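You operate a simulated robot arm through the tools that you are given. There is no shell and no other tool. Be economical: measure what you need, move in short steps, check, and stop when the job is done.

The job below is to be done with a simulated robot arm. You get a single attempt, and the scene is never put back.

TASK
Put one of the small bases from the top of the glaze bench on top of the large base there.

It is judged by the outcome, as a careful person would: the job done as asked, and still so three seconds after it is handed in. It fails if anything else is knocked over, pushed out of place, dropped, spilled or broken.

THE ROBOT
A 6-joint arm with a two-finger parallel gripper, fixed in place. Base frame: the origin is at the foot of the arm, x ahead of it, y to its left, z up; the work surface is at about z = 860. Lengths are in mm, angles in degrees, forces in N, time in s.
With the tool pointing down near the work surface it reaches from about 240 to 640 mm from the base axis. Its first joint turns from -66.0 to 66.0 degrees. Payload 2.7 kg.
The TCP is the grasp point between the finger pads, 23 mm short of the fingertips. In the tool frame z runs along the fingers and y along their closing line. Largest opening 94 mm; finger width 38, thickness 10; the body of the gripper, 54 by 96 mm, starts 39 mm behind the TCP.
Orientation is told as [roll, pitch, yaw] about the base's x, y, z axes, in that order, counted from this pose: with the fingers straight down and closing along the base's y, the tool's x points along the base's -x, its y along +y and its z along -z.

THE INTERFACE
- The arm moves only by the tool nudge_tool. Its argument "targets" is a list of rows, each a list of 7 numbers: the closure, from 0 (fully open) to 1 (shut), then the shift along the base's x, y, z in mm, then the turn, a rotation vector about the base's x, y, z in degrees. In form: [[gripper, x, y, z, wx, wy, wz], ...]. A call has 1 to 8 rows; each row shifts and turns the commanded pose from where the row before left it. A row lasts 0.2 s, in which the tool goes at most 50 mm and 8.6 degrees; a call with a longer step from one row to the next is refused whole, and so is a gripper value outside its range. Where a pose cannot be reached the arm comes as near as it can. A force on the tool above 40 N (or 10 N above the force at the start of the call, whichever is more), or a blocked arm, ends the call early, and 0.2 s more pass. The fingers move at their own pace (about 45 mm/s each) and stop on an object; they squeeze with about 43 N. The grip force told is the motor's: it shows also when the fingers shut on nothing. Time passes only in rows, and 0.2 s behind the last, so rows that do not move let the fingers close. It gives the time, the measured TCP pose, the force on the tool (base axes), the opening and the grip force at its end, in the units of the frame above (readings bear some noise).
- Cameras (640 x 400 px; columns grow to the right, rows downward): "scene" is fixed at [37.2, -413.9, 1404.2]; the picture's right is [0.98, -0.19, 0.00], its down [-0.11, -0.57, -0.82] and it looks along [0.16, 0.80, -0.58] (base axes); focal length 321 px, centre (320, 200). "wrist" rides on the gripper at [86, 16, -74] in the tool frame; the picture's right is [-0.18, 0.98, 0.00], its down [-0.58, -0.11, -0.81] and it looks along [-0.79, -0.15, 0.59] (tool axes); focal length 243 px, centre (320, 200). There is no depth. A picture from a camera that has moved, and an enlarged one, comes with that camera's place and axes in the base frame and with its lens.
- camera(camera): a new picture of that camera. No time passes.
- inspect(camera, box): a new picture of the part [left, top, right, bottom] of that camera's present view, enlarged. No time passes.
- job_done(): hands the job in; it is judged then, once.

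Go step by step. Nothing tells you positions but the pictures and the camera data: compare them with the known pose of the tool, close in by small moves and look again before you grip or let go. The budget is 90 turns and 42 pictures, counting those below and the enlarged ones. Unless the task says otherwise, let go and move clear before handing in, and close with one line.

The tools are called after ">>>" as a command line: name --pt "numbers of a row" for each row, then --argument value for the rest, lists and objects as JSON in quotes. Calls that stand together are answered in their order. nudge_tool: Moves the arm, as the interface text tells. Its arguments: {"type":"object","properties":{"targets":{"type":"array","items":{"type":"array","items":{"type":"number"}}}},"required":["targets"]} The other tools are called the same way: camera (camera) takes a picture; inspect (camera, box) takes an enlarged picture of a part of a camera's view; job_done () hands the job in.

At the start:

```text
clock: 0.0
position: [297.2, 166.0, 1068.0]
orientation: [-0.1, 0.0, 0.1]
force: [-0.4, -0.7, -0.2]
gripper_width: 93.9
grasp_force: 0.0
```

scene: 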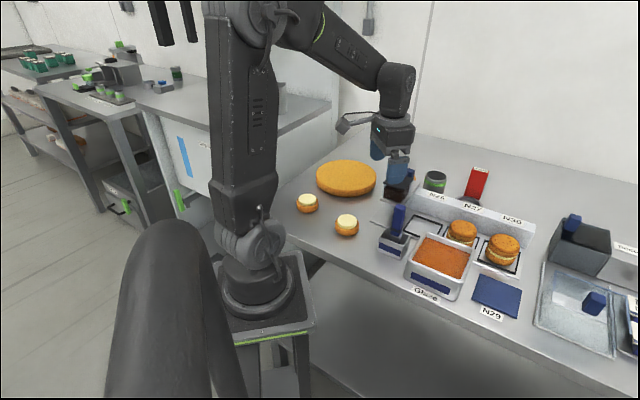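
wrist: 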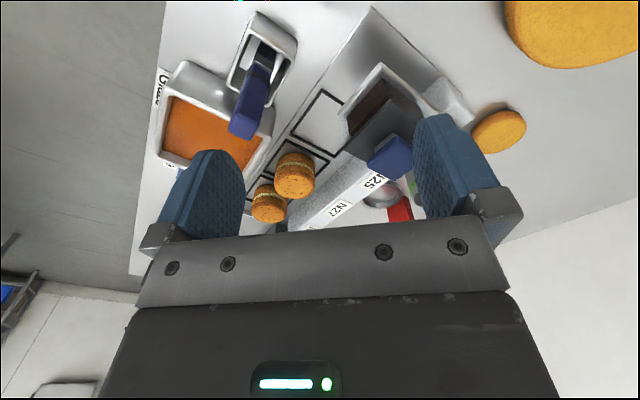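

I see a large round disc and two small round bases near it on the bench. I'll take enlarged views to locate them.

>>> inspect --camera "scene" --box '[270, 130, 430, 250]'

>>> inspect --camera "scene" --box '[400, 150, 640, 330]'

```text
3.33 times, centred on (350, 190) of scene
camera zoom: at [37.2, -413.9, 1404.2], right [0.98, -0.19, 0.0], down [-0.11, -0.57, -0.82], along [0.16, 0.8, -0.58], focal length 1070 px, centre (220, 233)
```

zoom: 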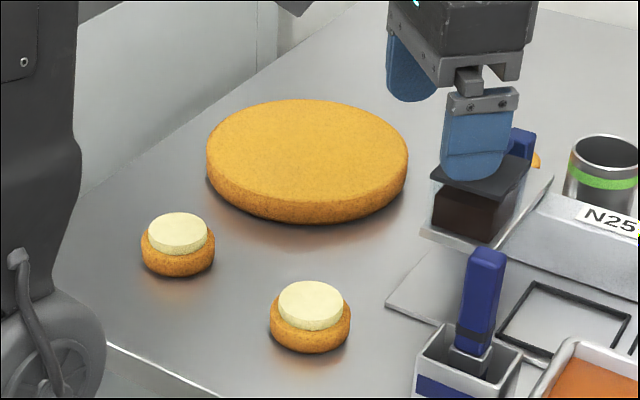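

```text
2.22 times, centred on (520, 240) of scene
camera zoom: at [37.2, -413.9, 1404.2], right [0.98, -0.19, 0.0], down [-0.11, -0.57, -0.82], along [0.16, 0.8, -0.58], focal length 713 px, centre (-124, 111)
```

zoom: 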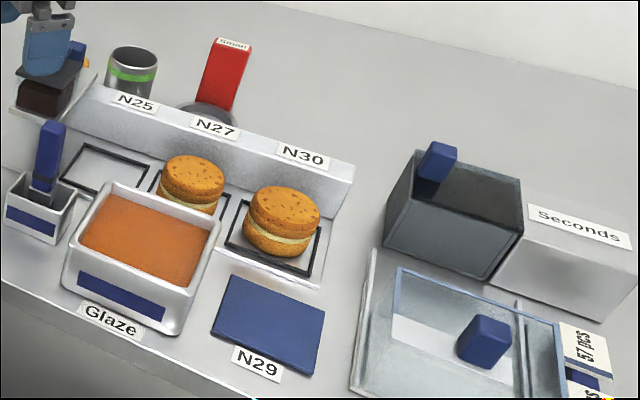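

Besides two cream-topped pieces there is a plain small disc hidden behind the gripper (about x451, y375), and the large base is near (282, 402). I'll look closer with the wrist camera and raise the arm to see the hidden region.

>>> nudge_tool --pt "0 -10 -40 20 0 0 0" --pt "0 -10 -40 20 0 0 0" --pt "0 -10 -40 20 0 0 0" --pt "0 0 -40 10 0 0 0"

>>> camera --camera "scene"

>>> camera --camera "wrist"

```text
clock: 1.0
position: [267.6, 6.8, 1138.5]
orientation: [0.0, 0.0, 0.0]
force: [-0.5, 0.5, -0.4]
gripper_width: 93.8
grasp_force: 0.0
```

```text
37 pictures are left
```

scene: 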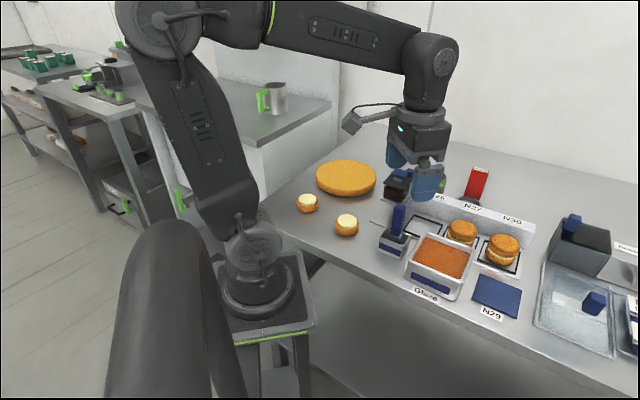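

```text
36 pictures are left
camera wrist: at [180.2, 20.2, 1214.1], right [0.18, 0.98, 0.0], down [0.58, -0.11, 0.81], along [0.79, -0.15, -0.59], focal length 243 px, centre (320, 200)
```

wrist: 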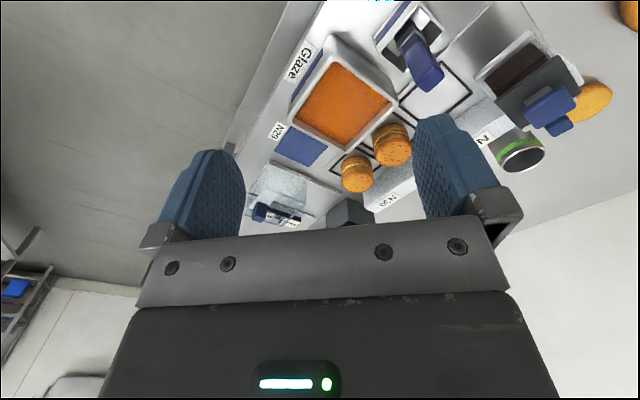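

The gripper still hides the spot. I'll swing to y-left high to view the area with the wrist camera from above the big base.

>>> nudge_tool --pt "0 0 50 0 0 0 0" --pt "0 0 50 0 0 0 0" --pt "0 0 50 0 0 0 0" --pt "0 0 50 0 0 0 0" --pt "0 0 50 0 0 0 0" --pt "0 0 50 0 0 0 0"

>>> camera --camera "wrist"

>>> inspect --camera "scene" --box '[280, 110, 520, 260]'

```text
clock: 2.4
position: [265.3, 307.0, 1136.0]
orientation: [0.0, 0.1, 0.1]
force: [-1.2, 0.3, -0.4]
gripper_width: 93.8
grasp_force: 0.1
```

```text
35 pictures are left
camera wrist: at [178.1, 321.5, 1211.7], right [0.18, 0.98, 0.0], down [0.58, -0.11, 0.81], along [0.79, -0.15, -0.59], focal length 243 px, centre (320, 200)
```

wrist: 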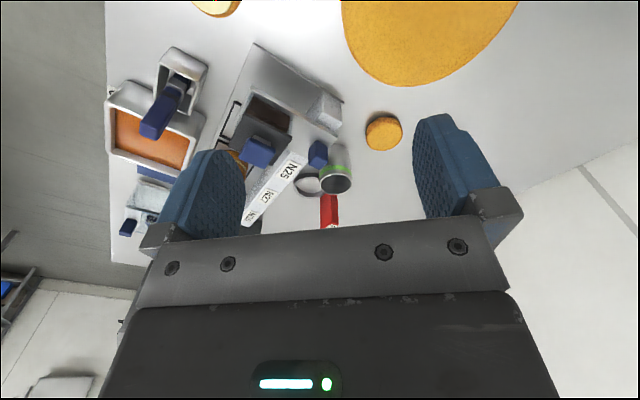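

```text
2.67 times, centred on (400, 185) of scene
camera zoom: at [37.2, -413.9, 1404.2], right [0.98, -0.19, 0.0], down [-0.11, -0.57, -0.82], along [0.16, 0.8, -0.58], focal length 856 px, centre (107, 240)
```

zoom: 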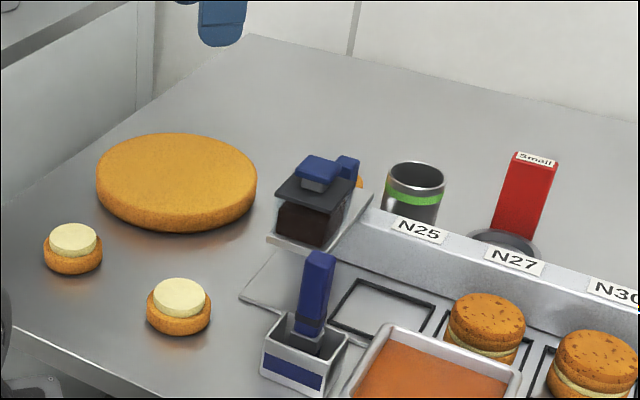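

I want a close look at the plain disc and at the cream-topped pieces to decide what's what.

>>> inspect --camera "wrist" --box '[290, 70, 450, 190]'

>>> inspect --camera "scene" --box '[290, 180, 370, 240]'

>>> inspect --camera "scene" --box '[440, 205, 530, 275]'

>>> inspect --camera "scene" --box '[540, 200, 640, 360]'

```text
3.33 times, centred on (370, 130) of wrist
camera zoom: at [178.1, 321.5, 1211.7], right [0.18, 0.98, 0.0], down [0.58, -0.11, 0.81], along [0.79, -0.15, -0.59], focal length 809 px, centre (153, 433)
```

zoom: 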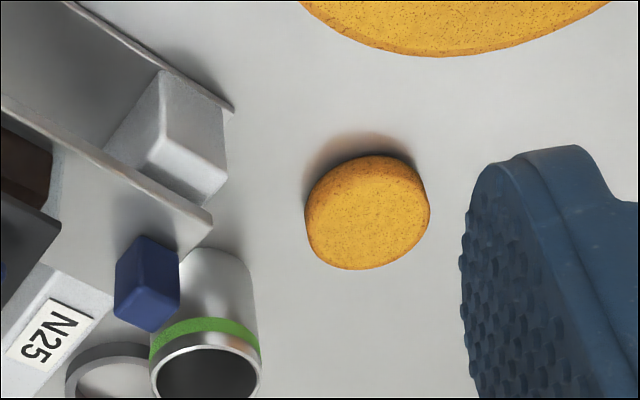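

```text
6.67 times, centred on (330, 210) of scene
camera zoom: at [37.2, -413.9, 1404.2], right [0.98, -0.19, 0.0], down [-0.11, -0.57, -0.82], along [0.16, 0.8, -0.58], focal length 2140 px, centre (253, 133)
```

zoom: 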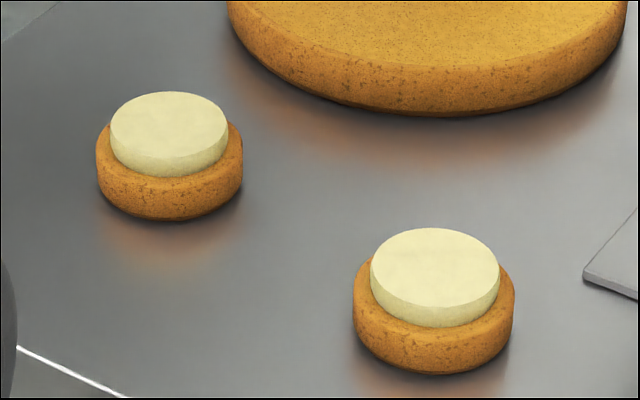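

```text
5.71 times, centred on (485, 240) of scene
camera zoom: at [37.2, -413.9, 1404.2], right [0.98, -0.19, 0.0], down [-0.11, -0.57, -0.82], along [0.16, 0.8, -0.58], focal length 1834 px, centre (-623, -29)
```

zoom: 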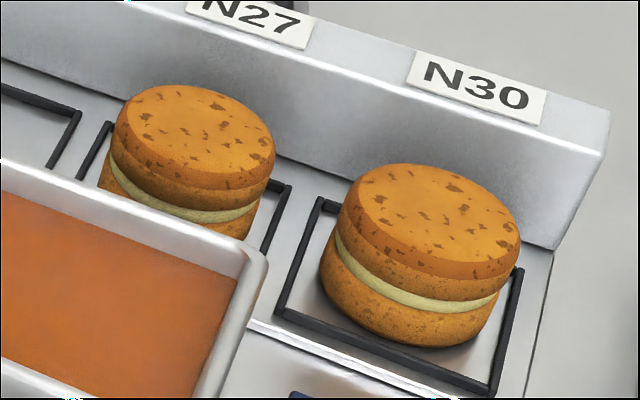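

```text
2.50 times, centred on (590, 280) of scene
camera zoom: at [37.2, -413.9, 1404.2], right [0.98, -0.19, 0.0], down [-0.11, -0.57, -0.82], along [0.16, 0.8, -0.58], focal length 802 px, centre (-355, 0)
```

zoom: 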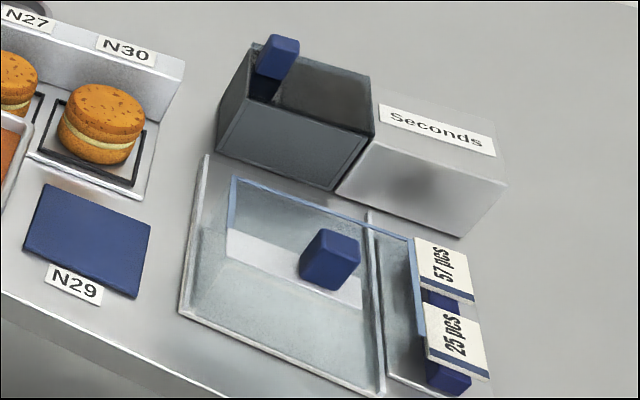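

The sandwiches show base + filling + glazed cap, so the two cream-topped pieces look like small bases with filling; the plain disc may be a cap. Before choosing I'll check the hidden parts of the bench on the right.

>>> nudge_tool --pt "0 0 -50 0 0 0 0" --pt "0 0 -50 0 0 0 0" --pt "0 0 -50 0 0 0 0" --pt "0 0 -50 0 0 0 0" --pt "0 0 -50 0 0 0 0" --pt "0 0 -50 0 0 0 0"

>>> nudge_tool --pt "0 40 0 20 0 0 0" --pt "0 40 0 20 0 0 0" --pt "0 40 0 20 0 0 0" --pt "0 40 0 20 0 0 0" --pt "0 20 0 0 0 0 0"

>>> camera --camera "wrist"

```text
clock: 3.8
position: [263.9, 4.9, 1140.0]
orientation: [-0.1, 0.0, 0.1]
force: [-0.7, 0.6, 0.2]
gripper_width: 93.7
grasp_force: 0.0
```

```text
clock: 5.0
position: [446.5, 4.2, 1219.0]
orientation: [0.0, 0.0, 0.0]
force: [0.3, 0.4, 0.5]
gripper_width: 93.9
grasp_force: 0.1
```

```text
29 pictures are left
camera wrist: at [359.8, 18.0, 1293.8], right [0.18, 0.98, 0.0], down [0.58, -0.11, 0.81], along [0.79, -0.15, -0.59], focal length 243 px, centre (320, 200)
```

wrist: 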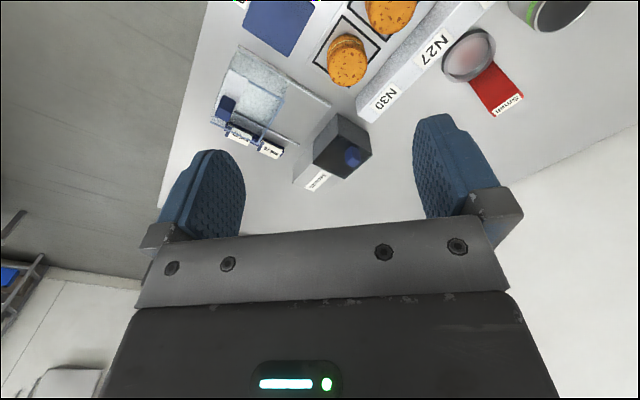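

No other bases on the right. I'll take a closer look at the plain disc to compare its thickness with the cream-topped bases.

>>> nudge_tool --pt "0 -40 30 -20 0 0 0" --pt "0 -40 30 -20 0 0 0" --pt "0 -30 40 -20 0 0 0" --pt "0 0 50 0 0 0 0" --pt "0 0 50 0 0 0 0" --pt "0 0 50 0 0 0 0" --pt "0 0 50 0 0 0 0" --pt "0 0 50 0 0 0 0"

>>> nudge_tool --pt "0 0 20 -40 0 0 0" --pt "0 0 20 -40 0 0 0" --pt "0 0 0 -40 0 0 0" --pt "0 0 0 -40 0 0 0"

>>> camera --camera "wrist"

```text
refused: row 1 steps farther than a row can; nothing moved
```

```text
clock: 6.0
position: [447.9, 46.5, 1056.0]
orientation: [0.0, -0.1, 0.1]
force: [0.7, -0.7, -0.8]
gripper_width: 93.8
grasp_force: 0.0
```

```text
28 pictures are left
camera wrist: at [360.8, 59.6, 1131.4], right [0.18, 0.98, 0.0], down [0.58, -0.11, 0.81], along [0.79, -0.15, -0.59], focal length 243 px, centre (320, 200)
```

wrist: 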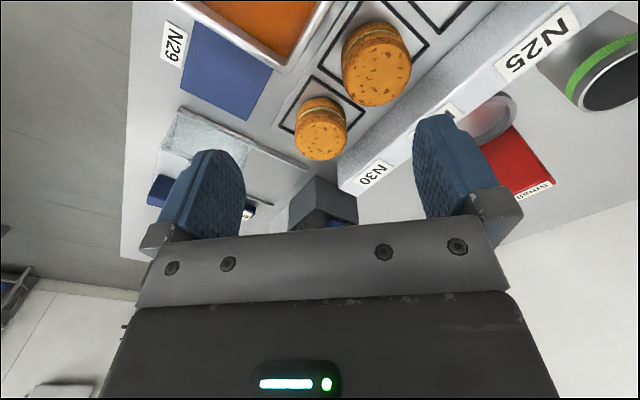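

The first batch was refused (step too long), so only the descent ran, harmlessly. I'll move left and back in shorter steps.

>>> nudge_tool --pt "0 -30 35 10 0 0 0" --pt "0 -30 35 0 0 0 0" --pt "0 -30 35 0 0 0 0" --pt "0 -10 48 0 0 0 0" --pt "0 -10 48 0 0 0 0" --pt "0 0 49 0 0 0 0" --pt "0 0 49 0 0 0 0" --pt "0 0 45 0 0 0 0"

>>> nudge_tool --pt "0 0 0 -35 0 0 0" --pt "0 0 0 -35 0 0 0"

>>> camera --camera "wrist"

```text
clock: 7.8
position: [335.6, 390.6, 1068.3]
orientation: [-0.1, 0.0, 0.1]
force: [-0.2, 0.5, -1.1]
gripper_width: 93.9
grasp_force: 0.0
```

```text
clock: 8.4
position: [335.9, 389.0, 996.0]
orientation: [0.0, 0.0, 0.0]
force: [-0.3, -0.8, 0.3]
gripper_width: 94.1
grasp_force: 0.2
```

```text
27 pictures are left
camera wrist: at [249.2, 404.0, 1071.5], right [0.18, 0.98, 0.0], down [0.58, -0.11, 0.81], along [0.79, -0.15, -0.59], focal length 243 px, centre (320, 200)
```

wrist: 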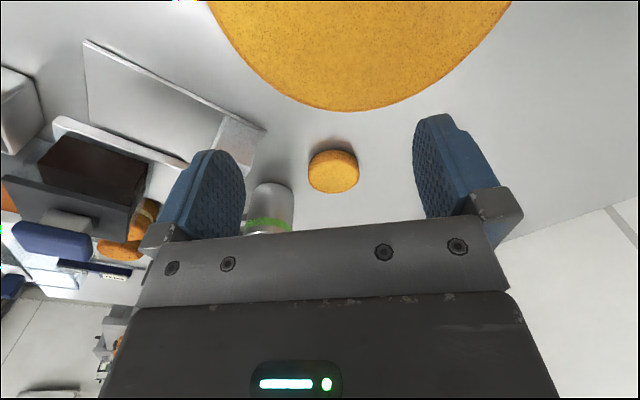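

>>> inspect --camera "wrist" --box '[284, 135, 380, 200]'

```text
6.15 times, centred on (332, 168) of wrist
camera zoom: at [249.2, 404.0, 1071.5], right [0.18, 0.98, 0.0], down [0.58, -0.11, 0.81], along [0.79, -0.15, -0.59], focal length 1493 px, centre (246, 400)
```

zoom: 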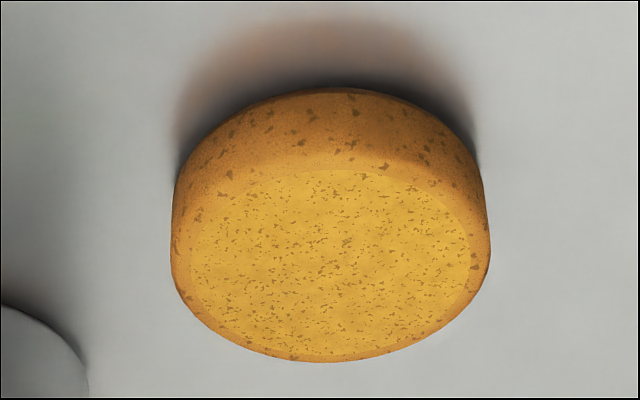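

The plain disc is a bare disc that could equally be a cap. The two cream-topped pieces are clearly bases carrying filling, and they fit the plural "small bases", so I'll use the one at about (227, 185). Moving above it.

>>> nudge_tool --pt "0 -22 -41 0 0 0 0" --pt "0 -22 -41 0 0 0 0" --pt "0 -22 -41 0 0 0 0" --pt "0 -22 -41 0 0 0 0" --pt "0 -21 -40 0 0 0 0" --pt "0 0 0 0 0 0 0"

>>> camera --camera "wrist"

>>> inspect --camera "scene" --box '[280, 130, 440, 260]'

```text
clock: 9.8
position: [227.3, 184.4, 997.9]
orientation: [0.0, 0.0, 0.0]
force: [-0.3, -0.1, 0.5]
gripper_width: 93.6
grasp_force: 0.1
```

```text
25 pictures are left
camera wrist: at [140.2, 199.2, 1072.4], right [0.18, 0.98, 0.0], down [0.58, -0.11, 0.81], along [0.79, -0.15, -0.59], focal length 243 px, centre (320, 200)
```

wrist: 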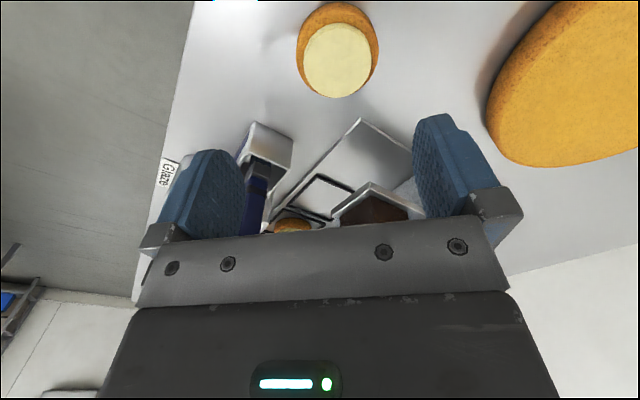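

```text
3.08 times, centred on (360, 195) of scene
camera zoom: at [37.2, -413.9, 1404.2], right [0.98, -0.19, 0.0], down [-0.11, -0.57, -0.82], along [0.16, 0.8, -0.58], focal length 988 px, centre (197, 215)
```

zoom: 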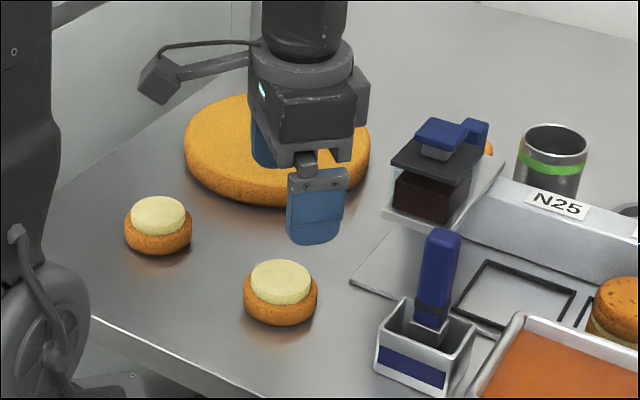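

The wrist view puts the base at about (220, 197). I'll center there, descend to a safe height and look again.

>>> nudge_tool --pt "0 -7 12 -25 0 0 0" --pt "0 0 0 -30 0 0 0" --pt "0 0 0 0 0 0 0"

>>> camera --camera "wrist"

>>> inspect --camera "scene" --box '[300, 170, 400, 250]'

```text
clock: 10.6
position: [219.1, 195.6, 943.0]
orientation: [0.0, 0.0, 0.1]
force: [-0.3, -0.2, 1.0]
gripper_width: 93.8
grasp_force: 0.1
```

```text
23 pictures are left
camera wrist: at [133.2, 211.4, 1018.5], right [0.18, 0.98, 0.0], down [0.58, -0.11, 0.81], along [0.79, -0.15, -0.59], focal length 243 px, centre (320, 200)
```

wrist: 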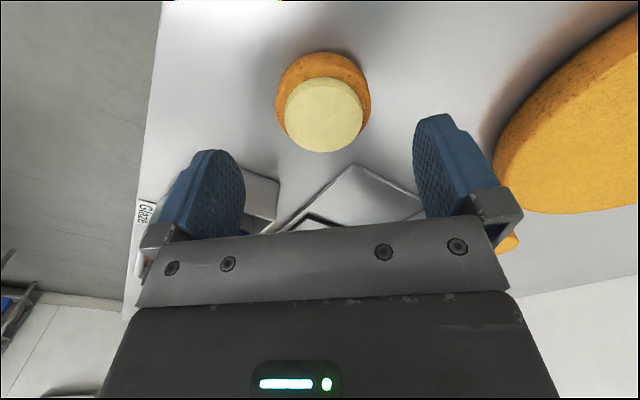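

```text
5.00 times, centred on (350, 210) of scene
camera zoom: at [37.2, -413.9, 1404.2], right [0.98, -0.19, 0.0], down [-0.11, -0.57, -0.82], along [0.16, 0.8, -0.58], focal length 1605 px, centre (170, 150)
```

zoom: 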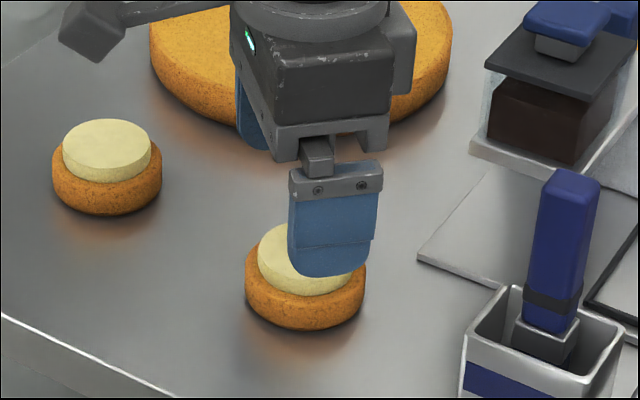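

The base is centered at about (218, 198), nearly between the fingers. Descending to around z 889 around it.

>>> nudge_tool --pt "0 -1 2 -20 0 0 0" --pt "0 0 0 -18 0 0 0" --pt "0 0 0 -10 0 0 0" --pt "0 0 0 -6 0 0 0" --pt "0 0 0 0 0 0 0"

>>> camera --camera "wrist"

>>> inspect --camera "scene" --box '[300, 170, 400, 250]'

```text
clock: 11.8
position: [219.4, 199.2, 889.3]
orientation: [-0.2, -0.1, 0.0]
force: [-0.1, -0.7, 0.1]
gripper_width: 94.1
grasp_force: 0.1
```

```text
21 pictures are left
camera wrist: at [132.3, 213.8, 964.1], right [0.18, 0.98, 0.0], down [0.58, -0.11, 0.81], along [0.79, -0.15, -0.59], focal length 243 px, centre (320, 200)
```

wrist: 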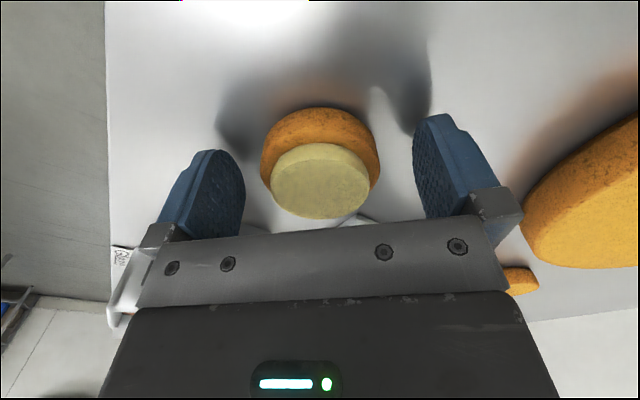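

```text
5.00 times, centred on (350, 210) of scene
camera zoom: at [37.2, -413.9, 1404.2], right [0.98, -0.19, 0.0], down [-0.11, -0.57, -0.82], along [0.16, 0.8, -0.58], focal length 1605 px, centre (170, 150)
```

zoom: 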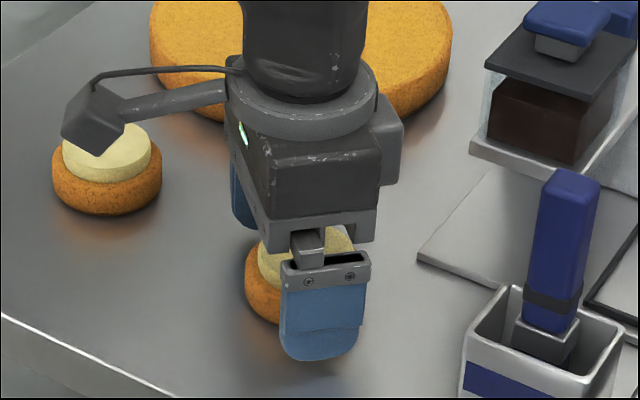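

The base sits centrally between the pads, with x a couple of mm nearer the arm. Shifting slightly and closing.

>>> nudge_tool --pt "0 -2 -1 0 0 0 0" --pt "0.3 0 0 0 0 0 0" --pt "0.6 0 0 0 0 0 0" --pt "1 0 0 0 0 0 0" --pt "1 0 0 0 0 0 0" --pt "1 0 0 0 0 0 0"

>>> camera --camera "wrist"

```text
clock: 13.2
position: [218.1, 199.7, 887.9]
orientation: [0.1, 0.0, 0.0]
force: [-1.0, -0.4, -0.4]
gripper_width: 60.9
grasp_force: 10.9
```

```text
19 pictures are left
camera wrist: at [130.7, 212.7, 964.1], right [0.18, 0.98, 0.0], down [0.58, -0.11, 0.81], along [0.79, -0.15, -0.59], focal length 243 px, centre (320, 200)
```

wrist: 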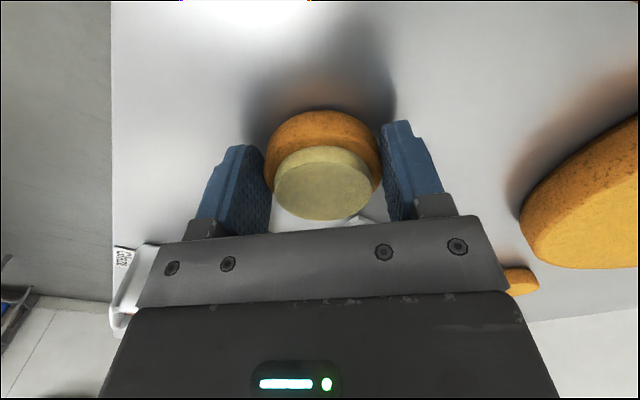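

The fingers stopped at 61 mm on the base. I'll let the grip settle, then lift gently.

>>> nudge_tool --pt "1 0 0 0 0 0 0" --pt "1 0 0 0 0 0 0" --pt "1 0 0 5 0 0 0" --pt "1 0 0 10 0 0 0" --pt "1 0 0 15 0 0 0" --pt "1 0 0 15 0 0 0" --pt "1 0 0 12 0 0 0" --pt "1 0 0 5 0 0 0"

>>> camera --camera "wrist"

>>> inspect --camera "scene" --box '[280, 130, 440, 250]'

```text
clock: 15.0
position: [218.5, 200.4, 950.7]
orientation: [0.0, 0.1, 0.0]
force: [-0.2, 1.0, -0.2]
gripper_width: 61.2
grasp_force: 10.7
```

```text
18 pictures are left
camera wrist: at [131.2, 213.1, 1026.3], right [0.18, 0.98, 0.0], down [0.58, -0.11, 0.81], along [0.79, -0.15, -0.59], focal length 243 px, centre (320, 200)
```

wrist: 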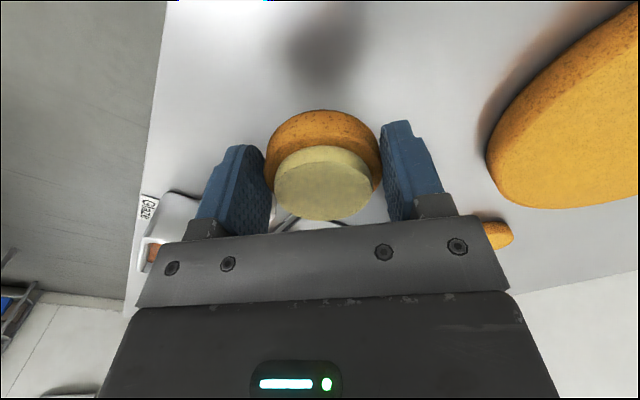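

```text
3.33 times, centred on (360, 190) of scene
camera zoom: at [37.2, -413.9, 1404.2], right [0.98, -0.19, 0.0], down [-0.11, -0.57, -0.82], along [0.16, 0.8, -0.58], focal length 1070 px, centre (187, 233)
```

zoom: 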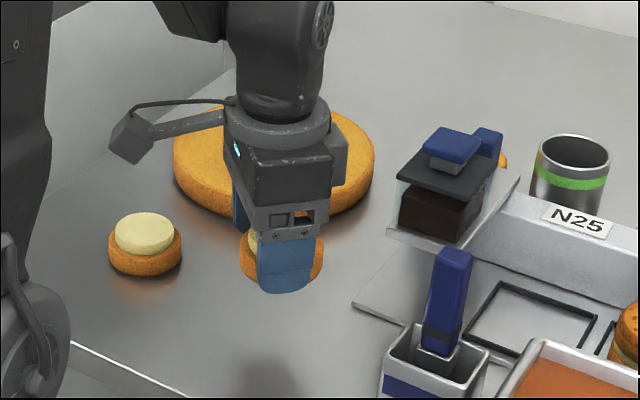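

The base and its filling are lifted cleanly. Moving slowly toward the large base, then looking to refine its center.

>>> nudge_tool --pt "1 2 8 4 0 0 0" --pt "1 5 20 6 0 0 0" --pt "1 6 24 0 0 0 0" --pt "1 6 24 0 0 0 0" --pt "1 6 24 0 0 0 0" --pt "1 5 20 0 0 0 0" --pt "1 2 8 0 0 0 0" --pt "1 0 0 0 0 0 0"

>>> camera --camera "wrist"

>>> camera --camera "scene"

```text
clock: 16.8
position: [250.2, 327.1, 960.3]
orientation: [0.0, 0.1, -0.1]
force: [-0.1, 0.0, -0.1]
gripper_width: 60.9
grasp_force: 10.8
```

```text
16 pictures are left
camera wrist: at [163.3, 341.2, 1035.2], right [0.18, 0.98, 0.0], down [0.58, -0.11, 0.81], along [0.79, -0.15, -0.59], focal length 243 px, centre (320, 200)
```

wrist: 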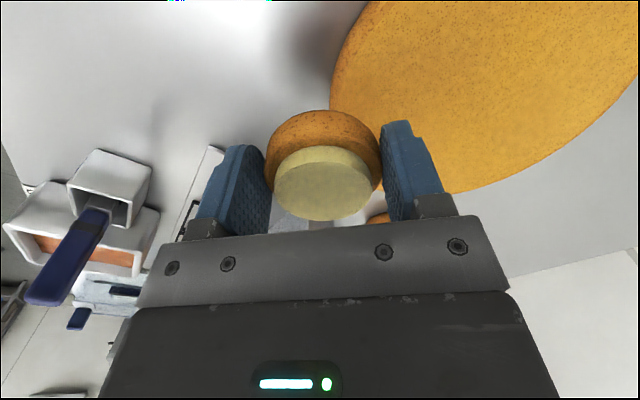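

```text
15 pictures are left
```

scene: 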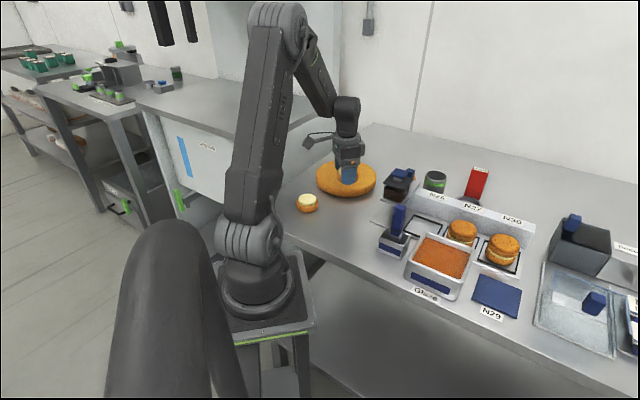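

Fitting the edge of the large base gives a center near (279, 419), radius 95. Moving above its center.

>>> nudge_tool --pt "1 3 8 0 0 0 0" --pt "1 6 20 0 0 0 0" --pt "1 7 22 0 0 0 0" --pt "1 7 20 0 0 0 0" --pt "1 5 15 0 0 0 0" --pt "1 2 7 0 0 0 0" --pt "1 0 0 0 0 0 0"

>>> camera --camera "wrist"

>>> inspect --camera "scene" --box '[296, 120, 396, 210]'

```text
clock: 18.4
position: [280.8, 419.4, 961.0]
orientation: [0.0, 0.0, 0.0]
force: [0.4, -0.3, 0.3]
gripper_width: 60.9
grasp_force: 11.2
```

```text
14 pictures are left
camera wrist: at [192.9, 433.3, 1036.3], right [0.18, 0.98, 0.0], down [0.58, -0.11, 0.81], along [0.79, -0.15, -0.59], focal length 243 px, centre (320, 200)
```

wrist: 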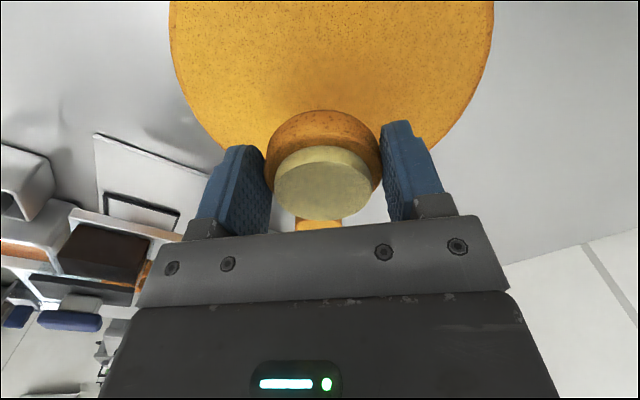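

```text
4.44 times, centred on (346, 165) of scene
camera zoom: at [37.3, -413.9, 1404.2], right [0.98, -0.19, 0.0], down [-0.11, -0.57, -0.82], along [0.16, 0.8, -0.58], focal length 1426 px, centre (204, 356)
```

zoom: 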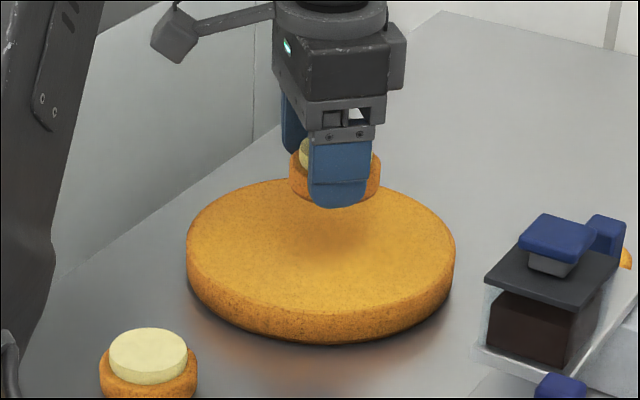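

Held over the center of the large base. Descending toward contact in short steps, stopping before the estimated contact height (about z 916).

>>> nudge_tool --pt "1 0 0 -8 0 0 0" --pt "1 0 0 -12 0 0 0" --pt "1 0 0 -10 0 0 0" --pt "1 0 0 -5 0 0 0" --pt "1 0 0 -2 0 0 0" --pt "1 0 0 0 0 0 0"

>>> inspect --camera "scene" --box '[296, 120, 396, 210]'

```text
clock: 19.8
position: [279.4, 418.5, 924.3]
orientation: [0.0, 0.0, 0.0]
force: [-0.3, 0.6, -1.9]
gripper_width: 61.0
grasp_force: 11.4
```

```text
4.44 times, centred on (346, 165) of scene
camera zoom: at [37.2, -413.9, 1404.2], right [0.98, -0.19, 0.0], down [-0.11, -0.57, -0.82], along [0.16, 0.8, -0.58], focal length 1426 px, centre (204, 356)
```

zoom: 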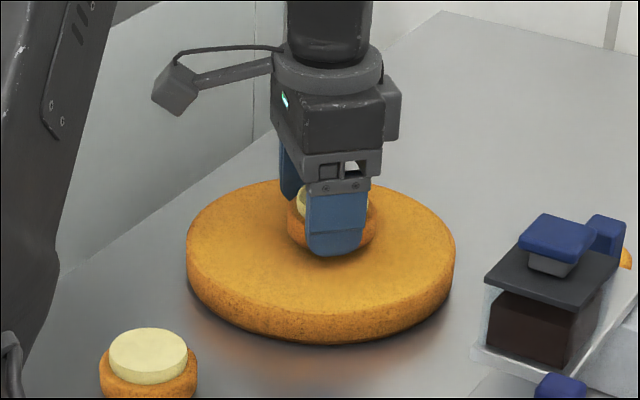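

Nearly touching. Going down in 2 mm steps while watching the force.

>>> nudge_tool --pt "1 0 0 -2 0 0 0" --pt "1 0 0 -2 0 0 0" --pt "1 0 0 0 0 0 0"

```text
clock: 20.6
position: [279.5, 419.1, 919.5]
orientation: [-0.1, 0.1, 0.0]
force: [0.3, 0.0, -0.4]
gripper_width: 61.0
grasp_force: 11.0
```

>>> nudge_tool --pt "1 0 0 -1.5 0 0 0" --pt "1 0 0 -1.5 0 0 0" --pt "1 0 0 0 0 0 0"

>>> inspect --camera "scene" --box '[316, 140, 376, 190]'

```text
clock: 21.4
position: [280.2, 418.8, 917.1]
orientation: [0.2, 0.1, -0.1]
force: [-1.7, -1.3, 3.6]
gripper_width: 60.9
grasp_force: 11.1
```

```text
8.00 times, centred on (346, 165) of scene
camera zoom: at [37.2, -414.0, 1404.2], right [0.98, -0.19, 0.0], down [-0.11, -0.57, -0.82], along [0.16, 0.8, -0.58], focal length 2567 px, centre (112, 480)
```

zoom: 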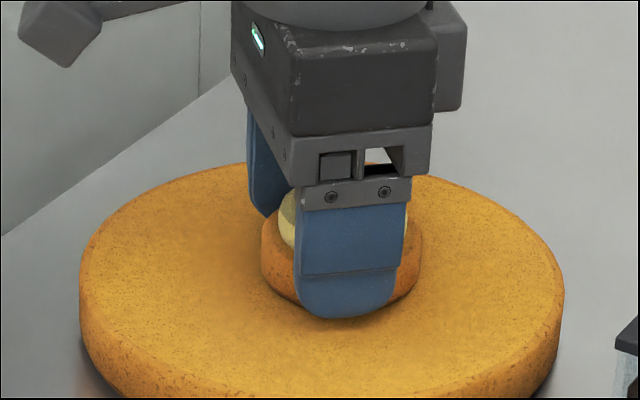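

A light upward force has appeared, so it is just touching. One more 1 mm to confirm.

>>> nudge_tool --pt "1 0 0 -0.7 0 0 0" --pt "1 0 0 0 0 0 0"

```text
clock: 22.0
position: [280.4, 418.2, 916.4]
orientation: [0.2, -0.1, 0.1]
force: [-0.6, -0.4, 10.3]
gripper_width: 61.0
grasp_force: 11.1
```

Contact is confirmed (10 N up). Opening gradually in place, then rising straight up.

>>> nudge_tool --pt "0.3 0 0 0.5 0 0 0" --pt "0.2 0 0 0 0 0 0" --pt "0.1 0 0 0 0 0 0" --pt "0 0 0 0 0 0 0" --pt "0 0 0 0 0 0 0" --pt "0 0 0 0 0 0 0"

>>> camera --camera "wrist"

```text
clock: 23.4
position: [279.3, 419.5, 916.0]
orientation: [0.0, -0.1, -0.1]
force: [0.0, 0.3, -0.9]
gripper_width: 93.7
grasp_force: 0.0
```

```text
10 pictures are left
camera wrist: at [193.1, 433.2, 991.7], right [0.18, 0.98, 0.0], down [0.58, -0.11, 0.81], along [0.79, -0.15, -0.59], focal length 243 px, centre (320, 200)
```

wrist: 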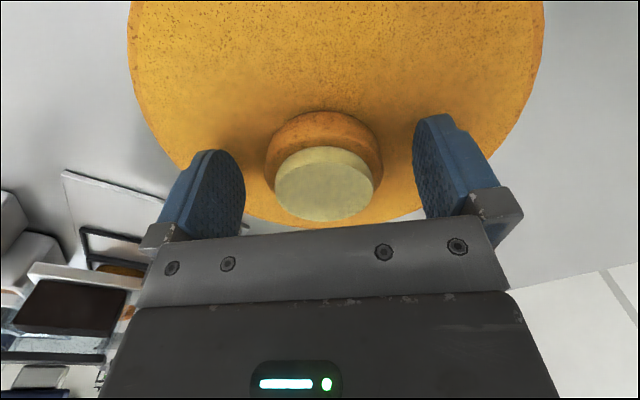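

Released, and both fingers are clear of the base. Rising straight up and then checking.

>>> nudge_tool --pt "0 0 0 10 0 0 0" --pt "0 0 0 25 0 0 0" --pt "0 0 0 40 0 0 0" --pt "0 0 0 45 0 0 0" --pt "0 0 0 45 0 0 0" --pt "0 0 0 20 0 0 0" --pt "0 0 0 0 0 0 0"

>>> inspect --camera "scene" --box '[280, 120, 440, 240]'

>>> camera --camera "scene"

```text
clock: 25.0
position: [278.6, 419.7, 1100.1]
orientation: [0.0, 0.0, -0.1]
force: [0.1, 0.0, -0.4]
gripper_width: 94.1
grasp_force: 0.0
```

```text
3.33 times, centred on (360, 180) of scene
camera zoom: at [37.2, -413.9, 1404.2], right [0.98, -0.19, 0.0], down [-0.11, -0.57, -0.82], along [0.16, 0.8, -0.58], focal length 1070 px, centre (187, 267)
```

zoom: 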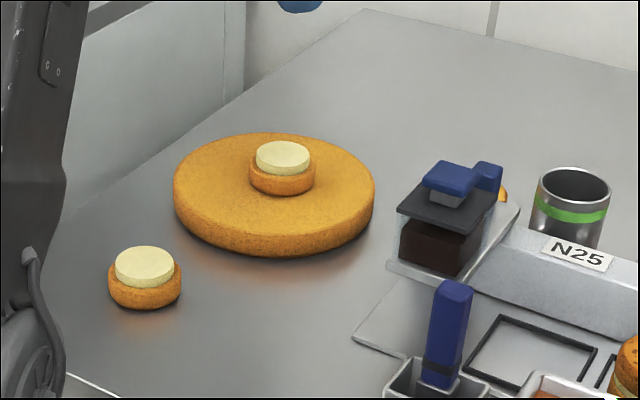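

```text
8 pictures are left
```

scene: 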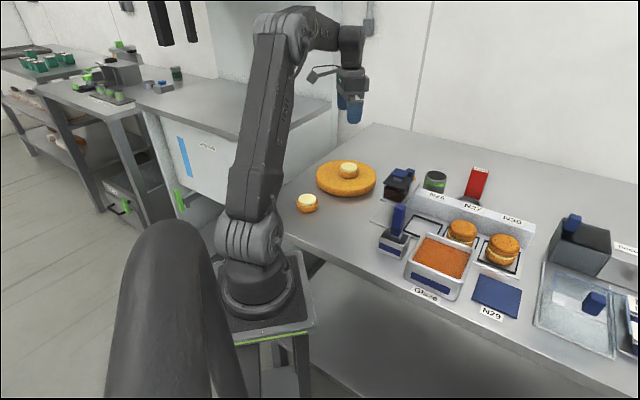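

The small base, filling still on it, rests steadily on top of the large base. Nothing else has moved and the arm is clear, so I'm handing in.

>>> job_done

```text
The job is handed in.
```

I put one of the two cream-topped small bases on top of the large base, near its center, and handed the job in. I took those two as the small bases and left the plain small disc alone, since it could be a cap.
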